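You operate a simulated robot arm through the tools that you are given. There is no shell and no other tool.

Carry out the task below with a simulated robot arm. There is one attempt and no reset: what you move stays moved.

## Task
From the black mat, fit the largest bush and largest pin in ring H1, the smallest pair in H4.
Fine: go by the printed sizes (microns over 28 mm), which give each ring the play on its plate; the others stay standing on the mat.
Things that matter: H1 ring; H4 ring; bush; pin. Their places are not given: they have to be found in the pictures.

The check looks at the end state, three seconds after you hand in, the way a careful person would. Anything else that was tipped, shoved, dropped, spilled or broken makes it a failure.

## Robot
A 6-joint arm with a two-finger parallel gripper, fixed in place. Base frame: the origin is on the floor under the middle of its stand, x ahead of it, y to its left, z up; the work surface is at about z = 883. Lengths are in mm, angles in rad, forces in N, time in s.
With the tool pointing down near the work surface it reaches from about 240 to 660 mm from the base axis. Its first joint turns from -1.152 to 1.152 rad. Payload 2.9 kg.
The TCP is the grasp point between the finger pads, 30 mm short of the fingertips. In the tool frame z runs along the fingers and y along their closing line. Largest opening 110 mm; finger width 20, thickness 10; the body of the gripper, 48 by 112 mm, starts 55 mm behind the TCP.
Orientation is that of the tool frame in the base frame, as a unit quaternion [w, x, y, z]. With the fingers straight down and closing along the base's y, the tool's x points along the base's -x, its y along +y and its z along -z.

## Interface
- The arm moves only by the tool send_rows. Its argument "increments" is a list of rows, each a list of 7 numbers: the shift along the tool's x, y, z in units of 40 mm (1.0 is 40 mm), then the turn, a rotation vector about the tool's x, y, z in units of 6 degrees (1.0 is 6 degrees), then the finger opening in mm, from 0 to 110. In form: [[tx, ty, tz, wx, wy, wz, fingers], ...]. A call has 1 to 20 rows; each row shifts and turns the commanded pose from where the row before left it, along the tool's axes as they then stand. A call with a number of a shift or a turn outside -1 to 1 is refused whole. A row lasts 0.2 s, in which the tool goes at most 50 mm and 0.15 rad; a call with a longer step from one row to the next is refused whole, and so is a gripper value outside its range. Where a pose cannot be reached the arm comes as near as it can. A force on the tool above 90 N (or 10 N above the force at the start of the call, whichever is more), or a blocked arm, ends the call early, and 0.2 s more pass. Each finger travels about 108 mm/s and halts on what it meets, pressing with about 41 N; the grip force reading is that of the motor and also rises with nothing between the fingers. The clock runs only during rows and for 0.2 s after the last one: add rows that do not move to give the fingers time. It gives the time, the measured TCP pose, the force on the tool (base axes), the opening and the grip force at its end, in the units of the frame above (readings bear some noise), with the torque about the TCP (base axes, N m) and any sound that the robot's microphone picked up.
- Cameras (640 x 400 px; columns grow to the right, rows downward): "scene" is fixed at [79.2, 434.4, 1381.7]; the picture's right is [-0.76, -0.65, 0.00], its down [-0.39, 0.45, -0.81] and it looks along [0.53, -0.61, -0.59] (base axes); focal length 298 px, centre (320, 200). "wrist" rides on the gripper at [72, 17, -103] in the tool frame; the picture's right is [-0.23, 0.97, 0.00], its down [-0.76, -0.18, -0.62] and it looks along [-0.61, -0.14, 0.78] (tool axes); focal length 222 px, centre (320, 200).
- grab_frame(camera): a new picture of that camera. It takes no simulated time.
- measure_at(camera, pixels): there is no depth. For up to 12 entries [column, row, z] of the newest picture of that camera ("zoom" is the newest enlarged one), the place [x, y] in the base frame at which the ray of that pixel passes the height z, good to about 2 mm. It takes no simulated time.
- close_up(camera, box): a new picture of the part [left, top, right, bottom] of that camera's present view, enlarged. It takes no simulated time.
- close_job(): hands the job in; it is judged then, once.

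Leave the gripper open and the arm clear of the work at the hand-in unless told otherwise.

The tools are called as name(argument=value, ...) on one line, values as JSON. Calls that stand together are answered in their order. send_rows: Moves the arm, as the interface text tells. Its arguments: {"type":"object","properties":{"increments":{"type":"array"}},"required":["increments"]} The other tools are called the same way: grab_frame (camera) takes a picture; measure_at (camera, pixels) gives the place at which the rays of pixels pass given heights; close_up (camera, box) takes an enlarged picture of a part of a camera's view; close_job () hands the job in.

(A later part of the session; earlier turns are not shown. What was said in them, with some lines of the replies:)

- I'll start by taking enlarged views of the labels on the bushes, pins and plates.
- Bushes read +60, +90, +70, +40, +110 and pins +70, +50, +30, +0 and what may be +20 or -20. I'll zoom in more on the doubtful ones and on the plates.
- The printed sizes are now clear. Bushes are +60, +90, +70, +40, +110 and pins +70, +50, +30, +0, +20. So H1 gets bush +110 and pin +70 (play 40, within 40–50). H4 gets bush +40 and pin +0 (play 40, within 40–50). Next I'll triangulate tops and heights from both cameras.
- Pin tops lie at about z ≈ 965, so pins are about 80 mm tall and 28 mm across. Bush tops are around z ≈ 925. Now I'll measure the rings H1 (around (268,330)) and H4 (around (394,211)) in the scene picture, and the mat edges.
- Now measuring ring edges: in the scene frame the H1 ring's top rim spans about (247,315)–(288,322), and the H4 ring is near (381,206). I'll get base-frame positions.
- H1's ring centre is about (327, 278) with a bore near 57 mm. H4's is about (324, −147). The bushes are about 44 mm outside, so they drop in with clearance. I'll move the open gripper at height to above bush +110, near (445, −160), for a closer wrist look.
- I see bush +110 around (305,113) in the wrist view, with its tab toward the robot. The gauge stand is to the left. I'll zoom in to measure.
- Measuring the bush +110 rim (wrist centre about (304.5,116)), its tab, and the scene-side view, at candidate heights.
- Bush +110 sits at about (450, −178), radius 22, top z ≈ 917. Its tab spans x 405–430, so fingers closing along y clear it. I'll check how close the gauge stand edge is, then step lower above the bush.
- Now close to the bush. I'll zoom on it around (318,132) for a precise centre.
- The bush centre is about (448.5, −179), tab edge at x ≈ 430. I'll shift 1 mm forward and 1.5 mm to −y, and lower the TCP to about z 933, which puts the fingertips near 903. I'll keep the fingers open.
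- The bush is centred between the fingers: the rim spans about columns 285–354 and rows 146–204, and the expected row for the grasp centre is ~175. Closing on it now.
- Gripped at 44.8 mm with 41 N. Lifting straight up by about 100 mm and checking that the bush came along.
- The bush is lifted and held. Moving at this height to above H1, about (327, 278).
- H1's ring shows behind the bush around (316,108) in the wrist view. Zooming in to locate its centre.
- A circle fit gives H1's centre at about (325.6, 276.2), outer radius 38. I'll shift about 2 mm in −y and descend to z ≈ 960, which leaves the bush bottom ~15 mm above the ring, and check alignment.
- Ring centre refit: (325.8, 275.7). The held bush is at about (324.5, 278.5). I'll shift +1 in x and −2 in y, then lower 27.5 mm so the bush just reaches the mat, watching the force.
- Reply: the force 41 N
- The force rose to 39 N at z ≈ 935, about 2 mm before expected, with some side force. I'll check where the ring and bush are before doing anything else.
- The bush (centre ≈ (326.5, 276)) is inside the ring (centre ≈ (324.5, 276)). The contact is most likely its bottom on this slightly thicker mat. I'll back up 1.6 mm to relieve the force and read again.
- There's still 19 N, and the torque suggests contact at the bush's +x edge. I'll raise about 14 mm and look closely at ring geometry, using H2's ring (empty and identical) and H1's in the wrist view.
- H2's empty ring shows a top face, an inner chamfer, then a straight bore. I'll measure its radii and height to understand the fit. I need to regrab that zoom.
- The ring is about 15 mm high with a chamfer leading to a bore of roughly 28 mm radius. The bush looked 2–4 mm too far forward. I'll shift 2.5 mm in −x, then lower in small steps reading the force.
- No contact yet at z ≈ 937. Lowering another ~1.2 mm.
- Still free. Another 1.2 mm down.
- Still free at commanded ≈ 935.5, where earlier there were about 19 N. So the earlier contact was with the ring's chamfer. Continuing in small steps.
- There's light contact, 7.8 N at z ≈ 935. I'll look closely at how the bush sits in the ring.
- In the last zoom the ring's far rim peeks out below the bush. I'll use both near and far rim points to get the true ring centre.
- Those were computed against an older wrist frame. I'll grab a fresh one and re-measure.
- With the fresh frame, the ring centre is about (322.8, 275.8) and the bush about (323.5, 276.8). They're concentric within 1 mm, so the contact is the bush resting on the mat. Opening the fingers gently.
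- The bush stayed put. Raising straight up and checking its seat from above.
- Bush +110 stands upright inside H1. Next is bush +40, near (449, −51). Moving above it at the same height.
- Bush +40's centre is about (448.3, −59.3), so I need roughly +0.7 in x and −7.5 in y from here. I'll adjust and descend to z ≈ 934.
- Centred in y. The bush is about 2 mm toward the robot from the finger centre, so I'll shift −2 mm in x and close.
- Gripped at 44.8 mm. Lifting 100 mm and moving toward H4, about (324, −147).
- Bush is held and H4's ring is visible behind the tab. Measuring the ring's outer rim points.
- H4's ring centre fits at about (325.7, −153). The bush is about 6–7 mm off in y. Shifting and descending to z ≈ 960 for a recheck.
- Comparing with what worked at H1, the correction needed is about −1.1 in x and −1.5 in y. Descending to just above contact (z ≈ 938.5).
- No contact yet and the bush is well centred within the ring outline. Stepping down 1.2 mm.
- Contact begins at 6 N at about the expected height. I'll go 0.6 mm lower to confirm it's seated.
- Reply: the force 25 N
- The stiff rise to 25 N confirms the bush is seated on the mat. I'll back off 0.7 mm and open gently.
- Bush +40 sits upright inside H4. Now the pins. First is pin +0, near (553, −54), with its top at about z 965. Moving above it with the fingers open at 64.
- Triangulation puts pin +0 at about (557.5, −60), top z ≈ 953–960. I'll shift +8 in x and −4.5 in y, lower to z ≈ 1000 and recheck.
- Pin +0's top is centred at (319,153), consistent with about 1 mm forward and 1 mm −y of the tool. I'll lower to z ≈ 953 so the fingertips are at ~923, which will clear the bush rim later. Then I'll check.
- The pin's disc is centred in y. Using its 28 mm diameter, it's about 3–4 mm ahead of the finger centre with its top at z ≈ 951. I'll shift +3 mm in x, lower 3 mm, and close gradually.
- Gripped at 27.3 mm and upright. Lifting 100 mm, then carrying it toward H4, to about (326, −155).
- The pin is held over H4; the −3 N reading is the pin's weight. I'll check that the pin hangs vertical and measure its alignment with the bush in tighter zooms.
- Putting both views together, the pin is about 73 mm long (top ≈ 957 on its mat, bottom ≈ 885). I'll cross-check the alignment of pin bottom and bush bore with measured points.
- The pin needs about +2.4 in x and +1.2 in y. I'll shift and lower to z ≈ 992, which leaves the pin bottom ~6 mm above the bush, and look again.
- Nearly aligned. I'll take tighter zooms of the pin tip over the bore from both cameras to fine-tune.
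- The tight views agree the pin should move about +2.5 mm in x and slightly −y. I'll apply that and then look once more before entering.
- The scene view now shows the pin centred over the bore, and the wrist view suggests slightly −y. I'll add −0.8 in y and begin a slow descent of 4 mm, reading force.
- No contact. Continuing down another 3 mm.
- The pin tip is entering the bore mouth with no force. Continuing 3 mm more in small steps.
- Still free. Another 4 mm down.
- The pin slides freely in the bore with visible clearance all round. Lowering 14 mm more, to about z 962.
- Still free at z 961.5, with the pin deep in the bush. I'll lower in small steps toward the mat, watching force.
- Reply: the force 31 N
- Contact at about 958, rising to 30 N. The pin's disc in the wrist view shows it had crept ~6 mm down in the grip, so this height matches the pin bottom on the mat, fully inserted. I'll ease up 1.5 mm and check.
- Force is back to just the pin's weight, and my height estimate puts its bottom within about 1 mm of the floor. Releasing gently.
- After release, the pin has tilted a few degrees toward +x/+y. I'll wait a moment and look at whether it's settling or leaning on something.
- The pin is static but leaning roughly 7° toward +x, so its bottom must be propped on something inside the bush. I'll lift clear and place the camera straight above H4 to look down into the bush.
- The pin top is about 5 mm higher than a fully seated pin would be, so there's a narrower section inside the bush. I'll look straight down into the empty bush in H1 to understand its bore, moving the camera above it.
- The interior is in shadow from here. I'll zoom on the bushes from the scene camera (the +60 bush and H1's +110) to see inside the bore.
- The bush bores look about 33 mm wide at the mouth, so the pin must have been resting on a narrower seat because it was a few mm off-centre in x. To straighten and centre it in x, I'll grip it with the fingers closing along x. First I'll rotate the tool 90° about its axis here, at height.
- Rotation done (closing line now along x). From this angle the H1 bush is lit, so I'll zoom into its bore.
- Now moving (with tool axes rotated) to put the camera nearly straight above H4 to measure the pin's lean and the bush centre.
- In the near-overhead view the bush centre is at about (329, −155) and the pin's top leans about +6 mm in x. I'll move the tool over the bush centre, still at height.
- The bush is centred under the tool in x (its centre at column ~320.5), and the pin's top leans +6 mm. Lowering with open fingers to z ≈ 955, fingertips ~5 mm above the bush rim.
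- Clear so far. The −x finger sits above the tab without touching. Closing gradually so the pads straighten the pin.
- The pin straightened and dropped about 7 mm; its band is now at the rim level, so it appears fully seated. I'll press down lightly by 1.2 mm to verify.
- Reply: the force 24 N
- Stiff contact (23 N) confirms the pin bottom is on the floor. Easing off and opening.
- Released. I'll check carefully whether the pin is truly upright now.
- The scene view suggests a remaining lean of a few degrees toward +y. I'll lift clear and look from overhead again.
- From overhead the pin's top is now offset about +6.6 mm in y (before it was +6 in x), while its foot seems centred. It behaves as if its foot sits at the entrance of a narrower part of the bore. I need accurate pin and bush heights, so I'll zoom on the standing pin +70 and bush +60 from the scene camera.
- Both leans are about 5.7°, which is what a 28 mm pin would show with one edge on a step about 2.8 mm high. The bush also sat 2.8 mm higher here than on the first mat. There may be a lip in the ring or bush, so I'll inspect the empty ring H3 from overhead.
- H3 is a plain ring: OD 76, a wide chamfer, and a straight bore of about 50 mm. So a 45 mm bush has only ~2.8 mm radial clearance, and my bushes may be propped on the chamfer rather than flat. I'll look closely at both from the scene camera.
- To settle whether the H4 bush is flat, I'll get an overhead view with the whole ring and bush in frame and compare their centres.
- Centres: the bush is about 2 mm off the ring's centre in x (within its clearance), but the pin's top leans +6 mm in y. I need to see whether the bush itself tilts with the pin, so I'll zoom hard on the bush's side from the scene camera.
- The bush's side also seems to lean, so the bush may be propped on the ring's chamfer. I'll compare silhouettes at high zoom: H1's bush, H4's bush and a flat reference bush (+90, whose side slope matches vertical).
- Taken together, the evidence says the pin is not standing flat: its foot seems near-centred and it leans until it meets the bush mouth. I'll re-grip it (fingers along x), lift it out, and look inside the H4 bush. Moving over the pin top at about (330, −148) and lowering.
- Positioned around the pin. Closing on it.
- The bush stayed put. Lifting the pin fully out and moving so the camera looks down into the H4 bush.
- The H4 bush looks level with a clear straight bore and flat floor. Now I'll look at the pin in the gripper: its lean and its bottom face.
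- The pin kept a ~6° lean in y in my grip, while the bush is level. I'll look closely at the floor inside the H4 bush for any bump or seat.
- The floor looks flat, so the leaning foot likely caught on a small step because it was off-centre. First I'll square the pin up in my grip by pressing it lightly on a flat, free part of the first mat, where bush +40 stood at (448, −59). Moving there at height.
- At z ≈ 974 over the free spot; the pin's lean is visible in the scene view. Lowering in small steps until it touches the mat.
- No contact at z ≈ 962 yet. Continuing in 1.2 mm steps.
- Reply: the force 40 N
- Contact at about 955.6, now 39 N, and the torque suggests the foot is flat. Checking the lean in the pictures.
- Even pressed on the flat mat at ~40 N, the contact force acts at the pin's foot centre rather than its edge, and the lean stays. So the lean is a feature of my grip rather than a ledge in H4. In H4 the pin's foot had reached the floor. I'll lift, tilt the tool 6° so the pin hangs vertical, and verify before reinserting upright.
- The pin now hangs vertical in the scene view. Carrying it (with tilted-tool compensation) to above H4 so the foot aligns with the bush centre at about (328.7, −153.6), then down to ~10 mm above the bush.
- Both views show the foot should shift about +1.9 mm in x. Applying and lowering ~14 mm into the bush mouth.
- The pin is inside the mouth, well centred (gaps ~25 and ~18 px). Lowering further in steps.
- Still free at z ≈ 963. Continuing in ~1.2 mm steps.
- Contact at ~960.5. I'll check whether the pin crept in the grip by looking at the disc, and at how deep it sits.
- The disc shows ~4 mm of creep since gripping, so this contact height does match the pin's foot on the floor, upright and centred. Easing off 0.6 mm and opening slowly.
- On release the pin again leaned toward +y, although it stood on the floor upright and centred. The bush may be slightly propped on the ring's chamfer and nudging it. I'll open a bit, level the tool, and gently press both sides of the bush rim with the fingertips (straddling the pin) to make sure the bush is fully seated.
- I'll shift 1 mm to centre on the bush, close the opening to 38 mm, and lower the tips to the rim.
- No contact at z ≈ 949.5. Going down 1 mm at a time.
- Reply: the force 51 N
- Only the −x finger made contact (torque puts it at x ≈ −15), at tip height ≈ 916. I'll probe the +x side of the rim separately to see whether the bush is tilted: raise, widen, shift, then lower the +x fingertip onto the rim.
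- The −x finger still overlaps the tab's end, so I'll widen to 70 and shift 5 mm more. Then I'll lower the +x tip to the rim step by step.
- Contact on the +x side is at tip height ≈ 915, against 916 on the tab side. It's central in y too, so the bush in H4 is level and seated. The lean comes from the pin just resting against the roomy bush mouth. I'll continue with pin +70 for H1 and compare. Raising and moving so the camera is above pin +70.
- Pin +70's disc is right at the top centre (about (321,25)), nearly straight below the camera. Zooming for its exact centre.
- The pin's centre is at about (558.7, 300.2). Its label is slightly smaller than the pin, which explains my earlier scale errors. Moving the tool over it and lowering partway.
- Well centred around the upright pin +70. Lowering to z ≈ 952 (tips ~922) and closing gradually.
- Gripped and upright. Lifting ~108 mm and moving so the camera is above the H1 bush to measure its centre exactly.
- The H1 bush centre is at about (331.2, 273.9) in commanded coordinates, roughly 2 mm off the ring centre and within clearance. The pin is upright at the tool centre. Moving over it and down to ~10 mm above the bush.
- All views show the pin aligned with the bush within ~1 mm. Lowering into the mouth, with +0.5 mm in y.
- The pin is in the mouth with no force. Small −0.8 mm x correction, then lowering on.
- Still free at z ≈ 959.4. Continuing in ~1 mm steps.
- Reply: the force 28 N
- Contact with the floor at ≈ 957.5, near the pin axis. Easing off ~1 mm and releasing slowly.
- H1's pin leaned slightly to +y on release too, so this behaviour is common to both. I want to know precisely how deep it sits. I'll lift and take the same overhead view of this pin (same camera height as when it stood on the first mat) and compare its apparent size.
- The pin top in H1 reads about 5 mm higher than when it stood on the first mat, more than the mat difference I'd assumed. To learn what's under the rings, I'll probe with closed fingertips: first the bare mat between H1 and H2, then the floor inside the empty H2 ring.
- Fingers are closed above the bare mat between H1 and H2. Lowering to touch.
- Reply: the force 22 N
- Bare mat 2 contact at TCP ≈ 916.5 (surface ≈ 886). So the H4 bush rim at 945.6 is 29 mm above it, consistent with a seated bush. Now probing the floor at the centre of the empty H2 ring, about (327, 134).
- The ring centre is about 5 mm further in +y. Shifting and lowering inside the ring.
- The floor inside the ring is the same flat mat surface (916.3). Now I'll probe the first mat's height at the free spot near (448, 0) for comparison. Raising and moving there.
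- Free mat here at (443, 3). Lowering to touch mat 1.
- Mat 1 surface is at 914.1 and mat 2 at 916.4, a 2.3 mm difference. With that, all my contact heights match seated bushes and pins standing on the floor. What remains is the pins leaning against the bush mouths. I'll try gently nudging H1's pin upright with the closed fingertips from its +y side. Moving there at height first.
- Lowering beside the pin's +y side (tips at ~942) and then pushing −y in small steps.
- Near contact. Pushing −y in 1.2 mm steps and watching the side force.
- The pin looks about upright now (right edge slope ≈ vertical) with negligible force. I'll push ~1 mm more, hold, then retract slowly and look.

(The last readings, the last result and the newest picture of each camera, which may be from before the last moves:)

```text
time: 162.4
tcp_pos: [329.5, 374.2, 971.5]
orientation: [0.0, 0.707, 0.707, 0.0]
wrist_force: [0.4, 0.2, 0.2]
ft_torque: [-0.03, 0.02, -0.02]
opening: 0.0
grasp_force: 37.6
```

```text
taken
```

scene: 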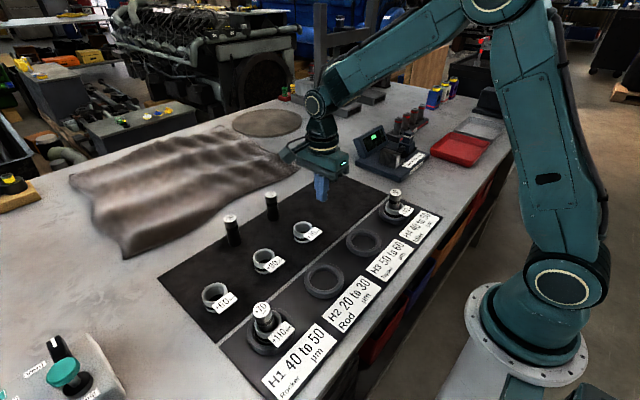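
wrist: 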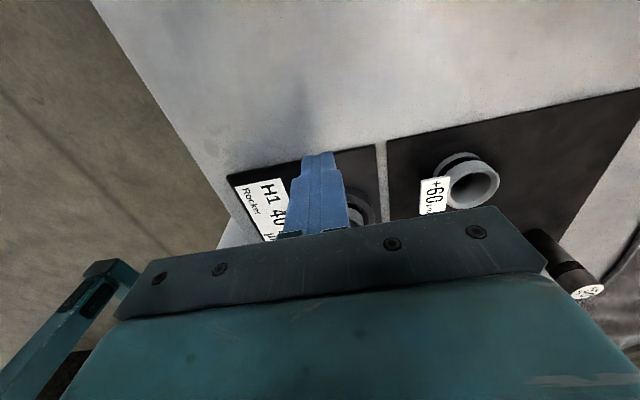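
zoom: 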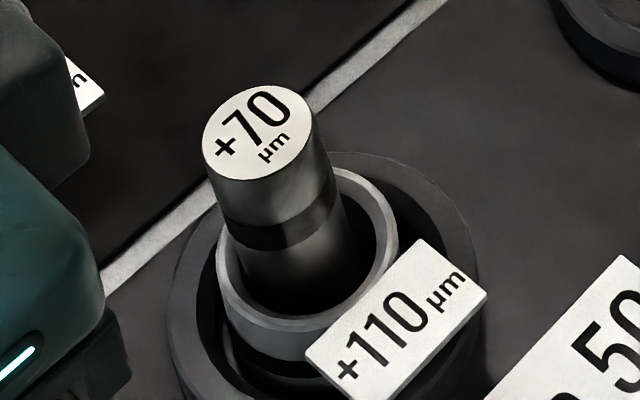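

After retracting, the pin simply leaned another way (+x). These pins rest at a slight angle against the roomy bush mouth, fully down inside the bush, and nudging doesn't change that. I'll raise the arm clear, open the gripper, and do a full inspection.

send_rows(increments=[[0, 0, -0.6, 0, 0, 0, 20], [0, 0, -0.9, 0, 0, 0, 60], [0, 0, -0.9, 0, 0, 0, 110], [0, 0, -0.9, 0, 0, 0, 110], [0, 0, -0.9, 0, 0, 0, 110], [0, 0, -0.8, 0, 0, 0, 110], [-0.5, -0.4, 0, 0, 0, 0, 110], [-0.8, -0.6, 0, 0, 0, 0, 110], [0, 0, 0, 0, 0, 0, 110], [0, 0, 0, 0, 0, 0, 110]])

grab_frame(camera="scene")

grab_frame(camera="wrist")

close_up(camera="scene", box=[230, 270, 310, 360])

close_up(camera="scene", box=[365, 175, 425, 235])

```text
time: 164.6
tcp_pos: [289.6, 321.2, 1171.4]
orientation: [0.0, 0.707, 0.707, 0.0]
wrist_force: [0.0, -0.2, 0.2]
ft_torque: [-0.05, 0.01, 0.0]
opening: 110.2
grasp_force: 0.1
```

```text
taken
```

scene: 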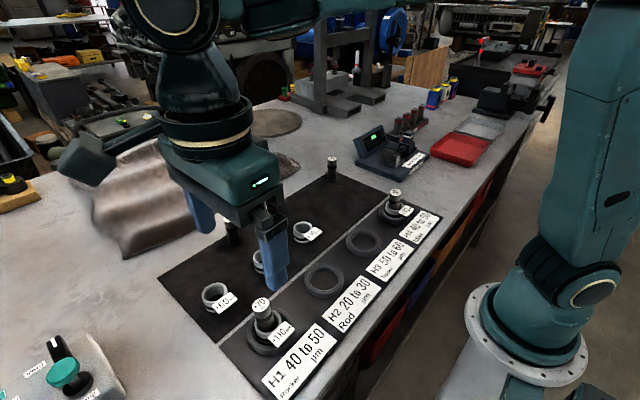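

```text
taken
```

wrist: 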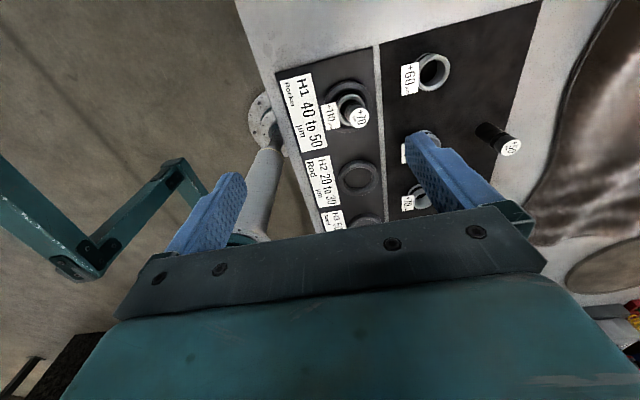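

```text
4.44 times, centred on (270, 315) of scene
```

zoom: 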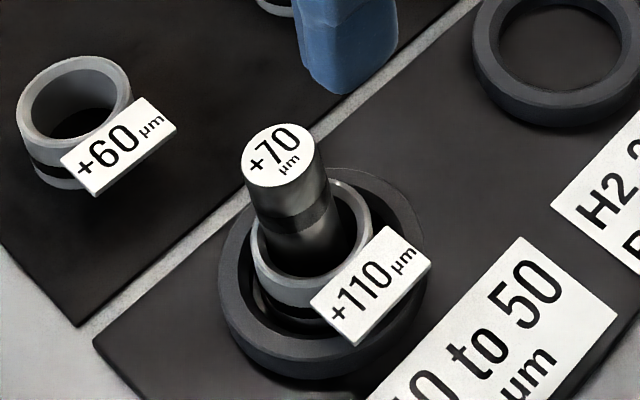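

```text
6.67 times, centred on (395, 205) of scene
```

zoom: 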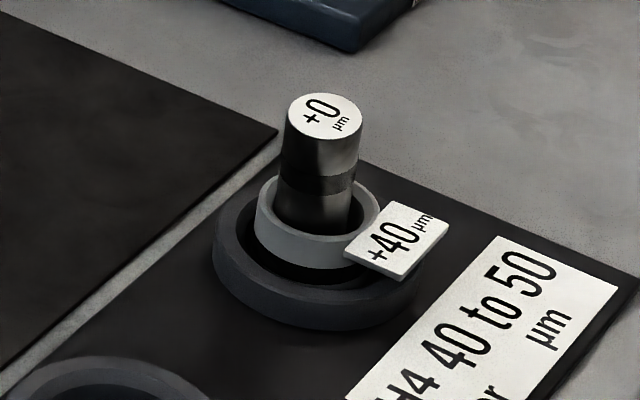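

The pairs are in place: H1 holds bush +110 with pin +70, and H4 holds bush +40 with pin +0, each pin down inside its bush with only a slight rest lean. I'll move the arm back out of the way to inspect everything else.

send_rows(increments=[[-0.5, 0, 0, 0, 0, 0, 110], [-0.9, 0, 0, 0, 0, 0, 110], [-0.9, 0, 0, 0, 0, 0, 110], [-0.9, 0, 0, 0, 0, 0, 110], [-0.9, 0, 0, 0, 0, 0, 110], [-0.9, 0, 0, 0, 0, 0, 110], [-0.9, 0, 0, 0, 0, 0, 110], [-0.9, 0, 0, 0, 0, 0, 110], [-0.9, 0, 0, 0, 0, 0, 110], [-0.5, 0, 0, 0, 0, 0, 110], [0, 0, 0, 0, 0, 0, 110], [0, 0, 0, 0, 0, 0, 110]])

grab_frame(camera="scene")

grab_frame(camera="wrist")

```text
time: 167.2
tcp_pos: [289.8, -7.4, 1173.0]
orientation: [-0.001, 0.708, 0.707, -0.001]
wrist_force: [-0.2, -0.6, 0.1]
ft_torque: [0.02, -0.03, -0.02]
opening: 110.1
grasp_force: 0.1
```

```text
taken
```

scene: 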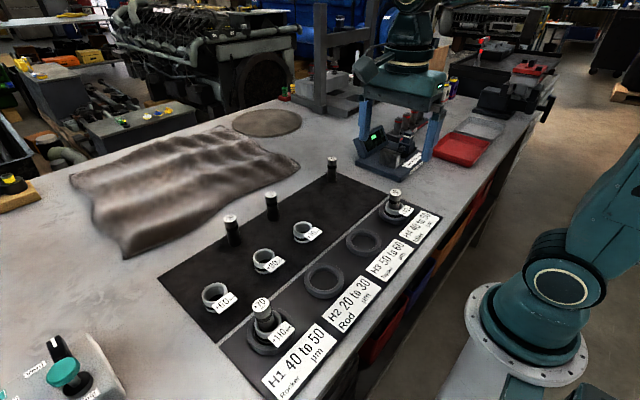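

```text
taken
```

wrist: 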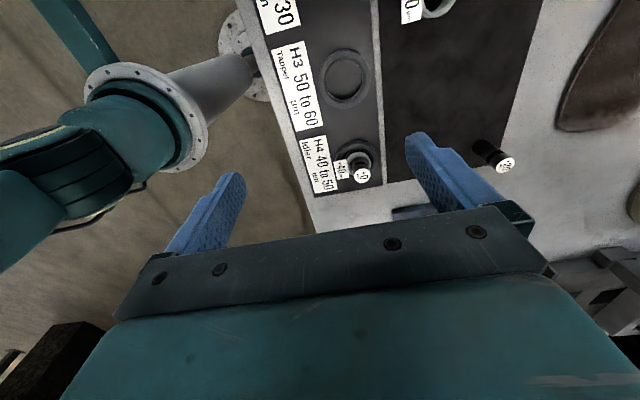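

All other pins (+50, +30, +20) and bushes (+60, +90, +70) are standing untouched. Before handing in I want one more check that the pins are truly at full depth. I'll touch the H4 pin's top lightly with closed fingertips to read its height above the mat.

send_rows(increments=[[-0.875, 0.239, 0, 0, 0, 0, 60], [-0.875, 0.239, 0, 0, 0, 0, 20], [-0.875, 0.239, 0, 0, 0, 0, 0], [-0.875, 0.239, 0, 0, 0, 0, 0], [0, 0, 0.8, 0, 0, 0, 0], [0, 0, 0.9, 0, 0, 0, 0], [0, 0, 0.9, 0, 0, 0, 0], [0, 0, 0.9, 0, 0, 0, 0], [0, 0, 0.6, 0, 0, 0, 0], [0, 0, 0, 0, 0, 0, 0]])

close_up(camera="scene", box=[365, 145, 435, 225])

grab_frame(camera="wrist")

```text
time: 169.4
tcp_pos: [327.7, -147.2, 1005.6]
orientation: [0.0, 0.707, 0.707, 0.0]
wrist_force: [0.0, 0.0, 0.7]
ft_torque: [0.02, 0.04, -0.01]
opening: 0.0
grasp_force: 37.9
```

```text
5.00 times, centred on (400, 185) of scene
```

zoom: 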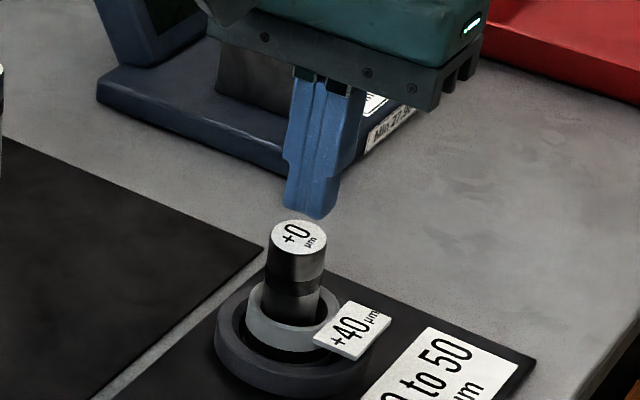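

```text
taken
```

wrist: 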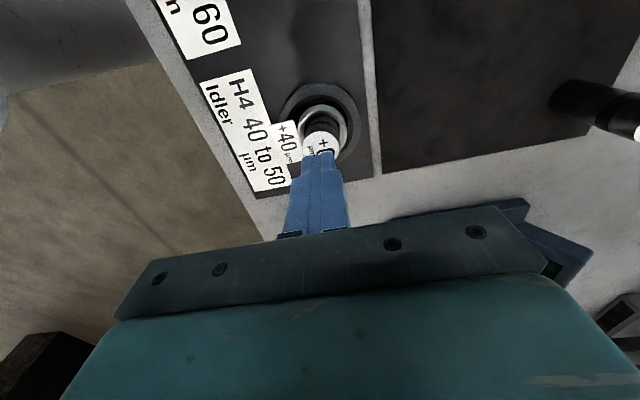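

Closed tips are directly above the pin. Lowering gently to touch.

send_rows(increments=[[0, 0, 0.1, 0, 0, 0, 0], [0, 0, 0.1, 0, 0, 0, 0], [0, 0, 0, 0, 0, 0, 0]])

send_rows(increments=[[0, 0, 0.025, 0, 0, 0, 0], [0, 0, 0, 0, 0, 0, 0]])

send_rows(increments=[[0, 0, 0.025, 0, 0, 0, 0], [0, 0, 0, 0, 0, 0, 0]])

send_rows(increments=[[0, 0, 0.025, 0, 0, 0, 0], [0, 0, 0, 0, 0, 0, 0]])

```text
time: 170.2
tcp_pos: [327.5, -147.5, 998.6]
orientation: [0.0, 0.707, 0.707, 0.0]
wrist_force: [0.0, -0.3, 0.3]
ft_torque: [-0.02, 0.01, 0.02]
opening: 0.0
grasp_force: 37.7
```

```text
time: 170.8
tcp_pos: [327.2, -147.4, 998.3]
orientation: [0.0, 0.707, 0.707, 0.0]
wrist_force: [-0.6, 0.6, -0.2]
ft_torque: [-0.01, 0.0, 0.04]
opening: 0.1
grasp_force: 37.6
```

```text
time: 171.4
tcp_pos: [327.2, -146.9, 996.6]
orientation: [0.0, 0.707, 0.707, -0.001]
wrist_force: [0.7, 0.2, -0.6]
ft_torque: [0.01, 0.01, 0.01]
opening: 0.0
grasp_force: 37.4
```

```text
time: 172.0
tcp_pos: [327.5, -146.8, 995.4]
orientation: [0.0, 0.707, 0.707, 0.0]
wrist_force: [0.3, -1.0, 0.1]
ft_torque: [-0.04, 0.0, 0.0]
opening: 0.0
grasp_force: 37.9
```

send_rows(increments=[[0, 0, 0.025, 0, 0, 0, 0], [0, 0, 0, 0, 0, 0, 0]])

send_rows(increments=[[0, 0, 0.0125, 0, 0, 0, 0], [0, 0, 0, 0, 0, 0, 0]])

send_rows(increments=[[0, 0, 0.0125, 0, 0, 0, 0], [0, 0, 0, 0, 0, 0, 0]])

send_rows(increments=[[0, 0, 0.0125, 0, 0, 0, 0], [0, 0, 0, 0, 0, 0, 0]])

```text
time: 172.6
tcp_pos: [328.2, -146.6, 994.2]
orientation: [-0.001, 0.708, 0.707, 0.0]
wrist_force: [0.4, -0.1, -1.0]
ft_torque: [-0.02, 0.04, -0.03]
opening: 0.2
grasp_force: 38.4
```

```text
time: 173.2
tcp_pos: [326.8, -146.3, 993.9]
orientation: [0.0, 0.707, 0.708, 0.001]
wrist_force: [0.2, -0.1, -0.2]
ft_torque: [-0.01, 0.02, 0.02]
opening: 0.0
grasp_force: 37.9
```

```text
time: 173.8
tcp_pos: [328.0, -147.1, 994.2]
orientation: [0.001, 0.707, 0.707, 0.0]
wrist_force: [0.0, 0.7, 0.3]
ft_torque: [-0.01, 0.0, -0.01]
opening: 0.1
grasp_force: 37.2
```

```text
time: 174.4
tcp_pos: [327.0, -146.7, 994.0]
orientation: [0.001, 0.707, 0.707, 0.0]
wrist_force: [-0.6, 0.2, 0.8]
ft_torque: [-0.02, 0.0, -0.01]
opening: 0.2
grasp_force: 37.5
```

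send_rows(increments=[[0, 0, 0.0125, 0, 0, 0, 0], [0, 0, 0, 0, 0, 0, 0]])

send_rows(increments=[[0, 0, 0.0125, 0, 0, 0, 0], [0, 0, 0, 0, 0, 0, 0]])

send_rows(increments=[[0, 0, 0.0125, 0, 0, 0, 0], [0, 0, 0, 0, 0, 0, 0]])

send_rows(increments=[[0, 0, 0.0125, 0, 0, 0, 0], [0, 0, 0, 0, 0, 0, 0]])

```text
time: 175.0
tcp_pos: [327.8, -147.3, 993.4]
orientation: [0.001, 0.707, 0.707, 0.001]
wrist_force: [0.9, 0.0, -0.7]
ft_torque: [0.0, -0.03, 0.0]
opening: 0.0
grasp_force: 37.9
```

```text
time: 175.6
tcp_pos: [329.0, -146.5, 992.3]
orientation: [0.0, 0.707, 0.707, 0.0]
wrist_force: [-0.4, -0.5, 0.4]
ft_torque: [-0.02, 0.0, -0.01]
opening: 0.1
grasp_force: 37.8
```

```text
time: 176.2
tcp_pos: [327.0, -147.3, 992.6]
orientation: [0.0, 0.707, 0.707, 0.0]
wrist_force: [-0.3, -0.4, 0.9]
ft_torque: [-0.01, -0.02, 0.0]
opening: 0.0
grasp_force: 37.8
```

```text
time: 176.8
tcp_pos: [326.3, -147.2, 990.4]
orientation: [0.0, 0.706, 0.708, 0.0]
wrist_force: [-0.4, 0.0, -0.1]
ft_torque: [0.02, 0.01, 0.03]
opening: 0.1
grasp_force: 37.5
```

send_rows(increments=[[0, 0, 0.0125, 0, 0, 0, 0], [0, 0, 0, 0, 0, 0, 0]])

send_rows(increments=[[0, 0, 0.0125, 0, 0, 0, 0], [0, 0, 0, 0, 0, 0, 0]])

send_rows(increments=[[0, 0, 0.0125, 0, 0, 0, 0], [0, 0, 0, 0, 0, 0, 0]])

close_up(camera="scene", box=[375, 165, 425, 215])

```text
time: 177.4
tcp_pos: [327.4, -145.9, 992.0]
orientation: [0.0, 0.707, 0.707, -0.001]
wrist_force: [1.0, -1.0, -0.4]
ft_torque: [0.01, -0.01, 0.0]
opening: 0.0
grasp_force: 37.8
```

```text
time: 178.0
tcp_pos: [327.2, -146.7, 990.4]
orientation: [0.0, 0.707, 0.708, 0.001]
wrist_force: [0.4, 0.2, 0.7]
ft_torque: [-0.02, -0.05, -0.02]
opening: 0.1
grasp_force: 37.6
```

```text
time: 178.6
tcp_pos: [328.4, -148.8, 991.2]
orientation: [0.0, 0.707, 0.707, 0.0]
wrist_force: [-0.3, 0.3, 2.3]
ft_torque: [0.01, -0.03, 0.05]
opening: 0.0
grasp_force: 37.3
```

```text
8.00 times, centred on (400, 190) of scene
```

zoom: 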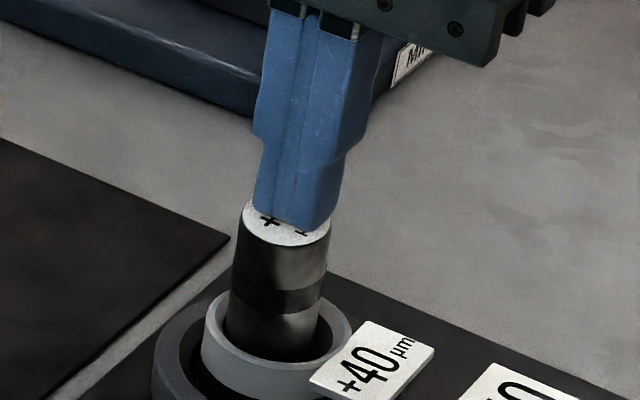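

Touch at TCP ≈ 991, so the pin top is ~74.6 mm above the mat. That equals the pin's own length, so the pin is fully down on the floor inside bush and ring. I'll lift straight up, open the gripper, and retreat clear of the work.

send_rows(increments=[[0, 0, -0.1, 0, 0, 0, 0], [0, 0, -0.5, 0, 0, 0, 0], [0, 0, -0.9, 0, 0, 0, 0], [0, 0, -0.9, 0, 0, 0, 40], [0, 0, -0.9, 0, 0, 0, 90], [0, 0, -0.9, 0, 0, 0, 110], [0, 0, -0.4, 0, 0, 0, 110], [0.7, -0.2, 0, 0, 0, 0, 110], [0.9, -0.3, 0, 0, 0, 0, 110], [0.9, -0.3, 0, 0, 0, 0, 110], [0.8, -0.2, 0, 0, 0, 0, 110], [0, 0, 0, 0, 0, 0, 110], [0, 0, 0, 0, 0, 0, 110]])

grab_frame(camera="scene")

close_up(camera="scene", box=[370, 180, 420, 230])

close_up(camera="scene", box=[240, 285, 310, 355])

close_up(camera="scene", box=[160, 150, 400, 340])

```text
time: 181.4
tcp_pos: [288.3, -15.4, 1170.9]
orientation: [0.0, 0.707, 0.707, 0.0]
wrist_force: [-0.6, 0.2, -0.2]
ft_torque: [0.0, 0.03, 0.05]
opening: 109.8
grasp_force: 0.2
```

```text
taken
```

scene: 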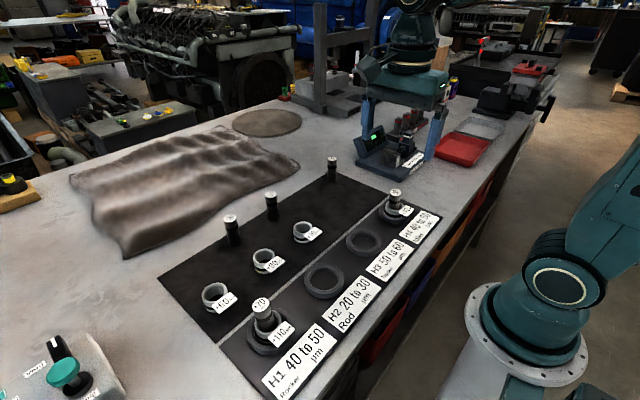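

```text
8.00 times, centred on (395, 205) of scene
```

zoom: 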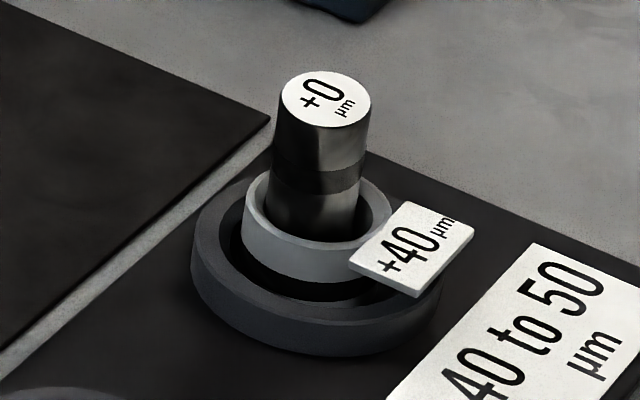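

```text
5.71 times, centred on (275, 320) of scene
```

zoom: 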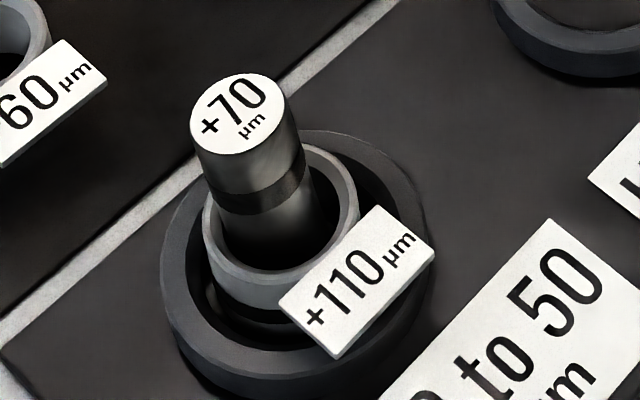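

```text
2.11 times, centred on (280, 245) of scene
```

zoom: 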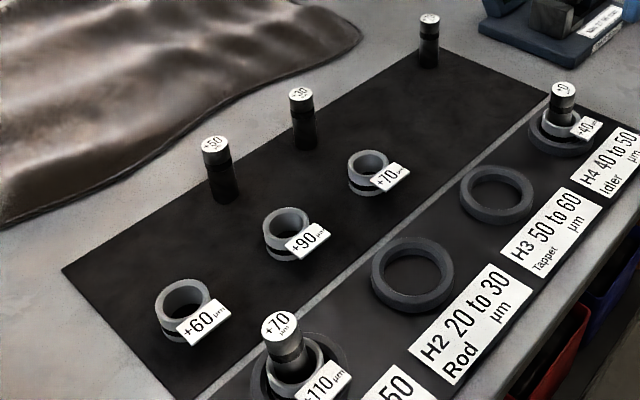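

Final picture: H1 holds bush +110 with pin +70, and H4 holds bush +40 with pin +0. The pins +50, +30, +20 and bushes +60, +90, +70 still stand on the mat. The gripper is open and the arm is high and clear. Handing in.

close_job()

```text
The job is handed in.
```

I fitted both pairs and handed the job in. Both pins lean about 6° against the mouths of their bushes instead of standing straight. The hand-in returned no verdict, so I don't know whether the check passes.

- **H1 ring:** the largest bush (+110) and largest pin (+70). The play is 40 µm, within the 40 to 50 on its plate.
- **H4 ring:** the smallest bush (+40) and smallest pin (+0). The play is 40 µm, within the 40 to 50 on its plate.

**The lean:** I set the H4 pin three times and the H1 pin once, and nudged the H1 pin upright once. Each time I let go, the pin leaned again. The bush bores are about 33 mm across and the pins about 28 mm, so the pins have room to tilt.

**Depth:** I touched the top of the H4 pin and it is fully down on the mat. For H1 I rely on the contact height when I set the pin down. I also touched the H4 bush rim and it is level.

**The rest:** pins +50, +30 and +20 and bushes +60, +90 and +70 are still standing on the mat where they were. I probed bare spots on both mats and the floor inside the empty H2 ring. The gripper is open and the arm is raised clear of the work.
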